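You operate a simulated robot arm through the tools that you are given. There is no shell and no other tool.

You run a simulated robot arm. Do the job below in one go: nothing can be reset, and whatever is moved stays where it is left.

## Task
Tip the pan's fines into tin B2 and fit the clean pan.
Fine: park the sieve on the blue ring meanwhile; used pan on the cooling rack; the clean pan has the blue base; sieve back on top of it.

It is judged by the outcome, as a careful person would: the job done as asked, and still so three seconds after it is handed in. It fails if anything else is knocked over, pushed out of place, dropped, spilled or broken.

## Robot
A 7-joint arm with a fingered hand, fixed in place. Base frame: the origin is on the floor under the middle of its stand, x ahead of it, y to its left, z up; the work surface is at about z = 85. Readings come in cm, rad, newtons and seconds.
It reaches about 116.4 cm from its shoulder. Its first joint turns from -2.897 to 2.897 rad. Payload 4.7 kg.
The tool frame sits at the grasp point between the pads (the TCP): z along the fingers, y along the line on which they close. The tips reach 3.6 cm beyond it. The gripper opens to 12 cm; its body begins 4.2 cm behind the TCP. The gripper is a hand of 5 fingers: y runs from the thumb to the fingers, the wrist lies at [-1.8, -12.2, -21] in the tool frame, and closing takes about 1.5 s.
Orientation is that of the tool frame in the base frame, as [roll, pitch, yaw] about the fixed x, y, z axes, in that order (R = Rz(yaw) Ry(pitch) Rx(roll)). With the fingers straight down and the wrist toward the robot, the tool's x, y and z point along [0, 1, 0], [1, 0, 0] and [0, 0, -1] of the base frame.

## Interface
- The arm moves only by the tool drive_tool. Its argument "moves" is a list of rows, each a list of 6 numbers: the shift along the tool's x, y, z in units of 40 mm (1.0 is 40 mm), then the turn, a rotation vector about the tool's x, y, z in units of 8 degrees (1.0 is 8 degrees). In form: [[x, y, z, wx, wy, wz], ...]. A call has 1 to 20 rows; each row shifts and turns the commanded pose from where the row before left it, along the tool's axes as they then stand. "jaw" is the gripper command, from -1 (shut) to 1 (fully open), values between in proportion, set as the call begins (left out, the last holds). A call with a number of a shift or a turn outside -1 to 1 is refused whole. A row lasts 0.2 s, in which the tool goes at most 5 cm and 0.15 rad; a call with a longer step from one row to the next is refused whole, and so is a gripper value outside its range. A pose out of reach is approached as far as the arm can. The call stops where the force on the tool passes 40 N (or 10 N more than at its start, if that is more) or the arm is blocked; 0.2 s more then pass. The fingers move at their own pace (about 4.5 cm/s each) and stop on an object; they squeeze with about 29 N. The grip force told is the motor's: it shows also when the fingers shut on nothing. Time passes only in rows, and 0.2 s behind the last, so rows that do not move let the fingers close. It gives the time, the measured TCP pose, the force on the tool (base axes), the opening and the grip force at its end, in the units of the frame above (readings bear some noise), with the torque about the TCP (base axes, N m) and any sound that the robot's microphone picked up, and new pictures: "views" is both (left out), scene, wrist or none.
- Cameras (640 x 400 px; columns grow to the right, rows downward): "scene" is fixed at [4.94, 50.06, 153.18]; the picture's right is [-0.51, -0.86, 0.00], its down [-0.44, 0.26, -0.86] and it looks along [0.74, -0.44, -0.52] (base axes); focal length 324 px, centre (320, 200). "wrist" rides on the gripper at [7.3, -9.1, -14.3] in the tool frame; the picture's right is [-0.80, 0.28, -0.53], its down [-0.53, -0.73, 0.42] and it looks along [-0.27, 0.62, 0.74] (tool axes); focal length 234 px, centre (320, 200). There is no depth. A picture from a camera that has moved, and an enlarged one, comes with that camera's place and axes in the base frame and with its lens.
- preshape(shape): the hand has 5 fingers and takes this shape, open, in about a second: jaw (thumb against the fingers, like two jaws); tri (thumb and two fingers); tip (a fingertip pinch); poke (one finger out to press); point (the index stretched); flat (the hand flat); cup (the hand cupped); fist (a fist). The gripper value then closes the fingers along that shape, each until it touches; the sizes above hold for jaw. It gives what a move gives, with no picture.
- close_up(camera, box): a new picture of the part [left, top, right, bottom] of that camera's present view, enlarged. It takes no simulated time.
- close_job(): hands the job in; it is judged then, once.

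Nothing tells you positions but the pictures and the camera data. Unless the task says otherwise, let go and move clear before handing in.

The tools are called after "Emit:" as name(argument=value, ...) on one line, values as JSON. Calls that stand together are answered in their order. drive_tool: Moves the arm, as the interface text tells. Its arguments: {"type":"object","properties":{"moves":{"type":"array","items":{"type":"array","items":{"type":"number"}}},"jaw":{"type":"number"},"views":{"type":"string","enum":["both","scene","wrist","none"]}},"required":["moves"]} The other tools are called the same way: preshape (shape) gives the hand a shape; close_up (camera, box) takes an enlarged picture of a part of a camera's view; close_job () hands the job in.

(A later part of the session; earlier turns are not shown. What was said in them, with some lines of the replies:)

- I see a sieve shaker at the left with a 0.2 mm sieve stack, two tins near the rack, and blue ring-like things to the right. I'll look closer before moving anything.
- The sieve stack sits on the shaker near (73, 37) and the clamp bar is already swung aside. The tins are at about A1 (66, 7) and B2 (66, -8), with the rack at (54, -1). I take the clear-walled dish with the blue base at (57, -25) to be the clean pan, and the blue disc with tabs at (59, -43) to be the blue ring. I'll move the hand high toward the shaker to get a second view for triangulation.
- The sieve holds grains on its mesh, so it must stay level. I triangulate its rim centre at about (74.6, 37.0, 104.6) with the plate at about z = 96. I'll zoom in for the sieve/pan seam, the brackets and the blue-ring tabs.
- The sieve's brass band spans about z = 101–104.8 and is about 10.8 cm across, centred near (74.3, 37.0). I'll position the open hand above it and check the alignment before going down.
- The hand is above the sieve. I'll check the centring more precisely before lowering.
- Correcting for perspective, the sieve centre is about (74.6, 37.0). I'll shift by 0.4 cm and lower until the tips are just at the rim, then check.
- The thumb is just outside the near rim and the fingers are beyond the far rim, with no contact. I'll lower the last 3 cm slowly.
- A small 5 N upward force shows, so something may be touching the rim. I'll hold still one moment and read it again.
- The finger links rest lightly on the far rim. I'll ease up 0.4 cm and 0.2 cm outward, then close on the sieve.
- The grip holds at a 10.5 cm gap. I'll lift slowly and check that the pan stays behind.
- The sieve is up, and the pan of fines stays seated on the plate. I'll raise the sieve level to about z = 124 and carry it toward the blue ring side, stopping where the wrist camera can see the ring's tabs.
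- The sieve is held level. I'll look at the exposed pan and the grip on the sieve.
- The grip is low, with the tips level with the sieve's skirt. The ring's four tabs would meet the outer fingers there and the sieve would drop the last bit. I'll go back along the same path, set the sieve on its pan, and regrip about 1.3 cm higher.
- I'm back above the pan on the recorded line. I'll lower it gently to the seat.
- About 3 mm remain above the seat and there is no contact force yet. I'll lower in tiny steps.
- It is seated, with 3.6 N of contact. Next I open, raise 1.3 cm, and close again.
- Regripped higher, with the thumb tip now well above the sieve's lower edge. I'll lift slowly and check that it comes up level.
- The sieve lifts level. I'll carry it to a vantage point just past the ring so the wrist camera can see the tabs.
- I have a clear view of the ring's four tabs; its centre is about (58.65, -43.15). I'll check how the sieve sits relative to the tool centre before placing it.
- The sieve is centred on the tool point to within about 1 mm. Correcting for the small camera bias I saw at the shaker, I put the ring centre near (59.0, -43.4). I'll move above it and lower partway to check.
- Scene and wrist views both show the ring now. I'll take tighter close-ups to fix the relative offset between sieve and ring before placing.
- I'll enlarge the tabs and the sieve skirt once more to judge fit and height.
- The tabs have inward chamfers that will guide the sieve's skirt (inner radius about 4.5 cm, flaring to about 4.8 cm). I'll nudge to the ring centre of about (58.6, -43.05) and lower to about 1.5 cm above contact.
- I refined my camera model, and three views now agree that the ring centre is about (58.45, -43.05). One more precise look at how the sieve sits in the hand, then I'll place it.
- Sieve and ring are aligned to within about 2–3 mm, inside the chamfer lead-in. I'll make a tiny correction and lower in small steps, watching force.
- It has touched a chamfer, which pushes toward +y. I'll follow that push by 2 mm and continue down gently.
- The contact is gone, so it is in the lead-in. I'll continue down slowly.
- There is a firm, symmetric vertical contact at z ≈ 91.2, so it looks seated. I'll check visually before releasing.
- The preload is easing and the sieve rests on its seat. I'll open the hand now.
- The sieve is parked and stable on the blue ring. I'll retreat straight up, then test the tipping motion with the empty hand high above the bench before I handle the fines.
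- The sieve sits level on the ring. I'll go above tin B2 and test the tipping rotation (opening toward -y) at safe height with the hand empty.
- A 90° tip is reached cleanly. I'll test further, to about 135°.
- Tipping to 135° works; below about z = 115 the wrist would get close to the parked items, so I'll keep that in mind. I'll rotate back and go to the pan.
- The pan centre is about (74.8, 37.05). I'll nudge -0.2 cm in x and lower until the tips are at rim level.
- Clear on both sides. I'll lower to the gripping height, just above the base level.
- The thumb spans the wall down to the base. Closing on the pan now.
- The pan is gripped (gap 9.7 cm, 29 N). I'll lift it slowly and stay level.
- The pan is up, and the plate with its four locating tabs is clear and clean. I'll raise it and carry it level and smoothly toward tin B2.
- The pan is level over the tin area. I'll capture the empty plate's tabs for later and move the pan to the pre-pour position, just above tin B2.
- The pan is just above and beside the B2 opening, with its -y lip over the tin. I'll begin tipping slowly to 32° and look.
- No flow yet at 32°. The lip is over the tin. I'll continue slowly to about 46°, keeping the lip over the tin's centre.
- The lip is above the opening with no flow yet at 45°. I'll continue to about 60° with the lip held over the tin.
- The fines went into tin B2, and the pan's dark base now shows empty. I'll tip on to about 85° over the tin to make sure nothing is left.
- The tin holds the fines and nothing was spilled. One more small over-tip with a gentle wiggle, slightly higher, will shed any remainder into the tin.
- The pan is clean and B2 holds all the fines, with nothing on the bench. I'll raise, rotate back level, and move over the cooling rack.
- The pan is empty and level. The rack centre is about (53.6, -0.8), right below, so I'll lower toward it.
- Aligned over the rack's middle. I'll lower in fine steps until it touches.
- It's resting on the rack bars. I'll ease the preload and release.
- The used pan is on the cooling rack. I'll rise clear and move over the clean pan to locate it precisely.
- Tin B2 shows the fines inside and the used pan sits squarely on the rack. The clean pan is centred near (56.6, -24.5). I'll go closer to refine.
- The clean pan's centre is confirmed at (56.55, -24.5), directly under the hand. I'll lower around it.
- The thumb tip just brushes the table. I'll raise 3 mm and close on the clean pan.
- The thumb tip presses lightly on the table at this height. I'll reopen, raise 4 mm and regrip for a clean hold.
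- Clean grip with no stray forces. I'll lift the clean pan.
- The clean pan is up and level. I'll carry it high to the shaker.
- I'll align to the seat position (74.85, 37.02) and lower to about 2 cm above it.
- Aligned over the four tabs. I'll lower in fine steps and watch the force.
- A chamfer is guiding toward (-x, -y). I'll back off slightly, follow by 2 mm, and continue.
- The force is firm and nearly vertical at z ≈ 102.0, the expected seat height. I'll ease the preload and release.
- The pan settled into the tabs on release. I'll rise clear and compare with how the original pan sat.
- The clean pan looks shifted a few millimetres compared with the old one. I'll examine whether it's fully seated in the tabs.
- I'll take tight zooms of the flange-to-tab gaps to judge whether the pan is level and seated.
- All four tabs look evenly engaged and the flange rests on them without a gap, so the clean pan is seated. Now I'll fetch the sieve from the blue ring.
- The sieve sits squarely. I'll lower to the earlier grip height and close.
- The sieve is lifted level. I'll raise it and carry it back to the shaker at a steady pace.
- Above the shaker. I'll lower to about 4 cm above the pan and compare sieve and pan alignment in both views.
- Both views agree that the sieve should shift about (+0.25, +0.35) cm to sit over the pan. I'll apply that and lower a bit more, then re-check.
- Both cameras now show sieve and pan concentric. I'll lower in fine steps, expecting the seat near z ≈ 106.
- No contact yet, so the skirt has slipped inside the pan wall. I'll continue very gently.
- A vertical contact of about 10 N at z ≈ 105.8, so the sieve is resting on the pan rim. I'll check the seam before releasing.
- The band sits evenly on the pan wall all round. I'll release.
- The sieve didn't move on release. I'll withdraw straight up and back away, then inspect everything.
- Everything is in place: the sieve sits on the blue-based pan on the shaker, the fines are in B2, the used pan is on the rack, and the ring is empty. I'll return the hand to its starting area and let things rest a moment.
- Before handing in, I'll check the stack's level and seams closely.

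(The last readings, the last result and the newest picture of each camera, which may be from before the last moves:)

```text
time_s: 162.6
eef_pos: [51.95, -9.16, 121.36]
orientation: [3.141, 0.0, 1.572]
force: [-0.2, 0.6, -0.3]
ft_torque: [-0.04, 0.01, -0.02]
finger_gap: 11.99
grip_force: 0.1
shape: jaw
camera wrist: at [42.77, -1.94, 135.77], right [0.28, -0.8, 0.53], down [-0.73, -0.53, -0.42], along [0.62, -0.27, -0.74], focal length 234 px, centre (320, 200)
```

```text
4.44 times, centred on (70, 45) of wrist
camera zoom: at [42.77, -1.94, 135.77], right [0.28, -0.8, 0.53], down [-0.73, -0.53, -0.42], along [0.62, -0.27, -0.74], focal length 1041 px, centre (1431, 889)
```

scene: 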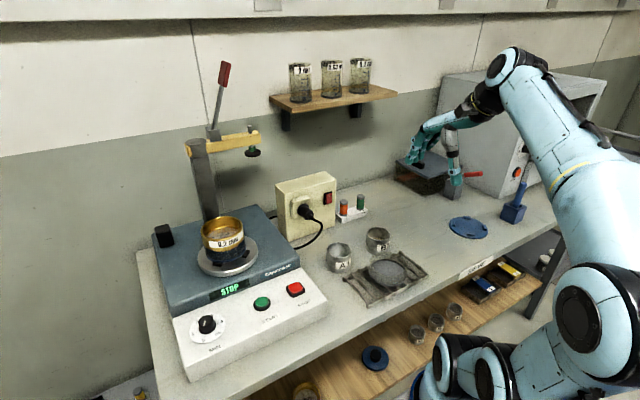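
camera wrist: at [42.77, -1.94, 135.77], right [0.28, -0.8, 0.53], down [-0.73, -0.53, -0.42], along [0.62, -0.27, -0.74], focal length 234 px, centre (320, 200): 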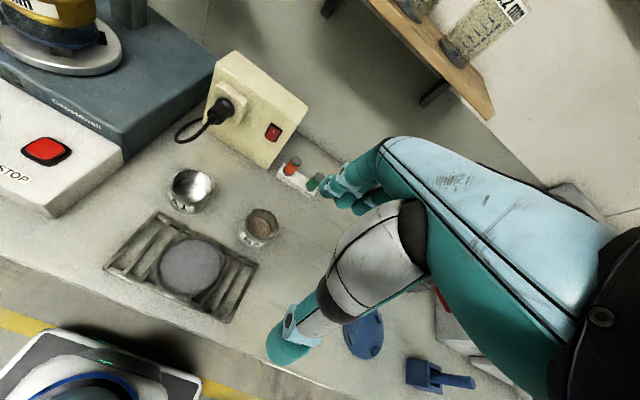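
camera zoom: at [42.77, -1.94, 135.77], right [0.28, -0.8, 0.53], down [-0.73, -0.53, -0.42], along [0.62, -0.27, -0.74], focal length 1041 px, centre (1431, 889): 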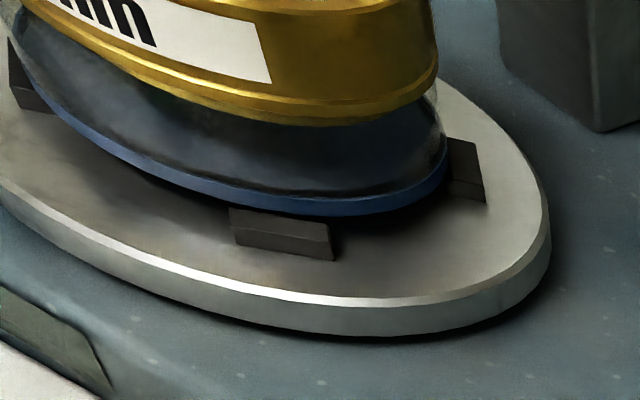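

The clean pan and sieve stack is steady and even, the fines are in B2, the used pan is on the rack, and the blue ring is free again. Nothing else has moved and the hand is clear, so I'm handing in the job.

Emit:
close_job()

```text
The job is handed in.
```

I finished the job and handed it in. I saw no spilled fines, and nothing else on the bench moved.

- **Fines:** all tipped into tin B2; the pan looked empty afterwards.
- **Used pan:** resting on the cooling rack.
- **Clean pan (blue base):** fitted on the shaker plate. It sits about 3–4 mm off where the old pan was, toward +y. Contact forces and height suggest it is seated in the locating tabs, but I could not rule out a very slight tilt from the pictures.
- **Sieve:** back on top of the clean pan and steady after release, with the grains still on its mesh. It was parked on the blue ring meanwhile, and the ring is empty again. I set it back on the old pan once at the start, because my first grip was too low to fit the ring's tabs.

The hand is open and back near its starting position.
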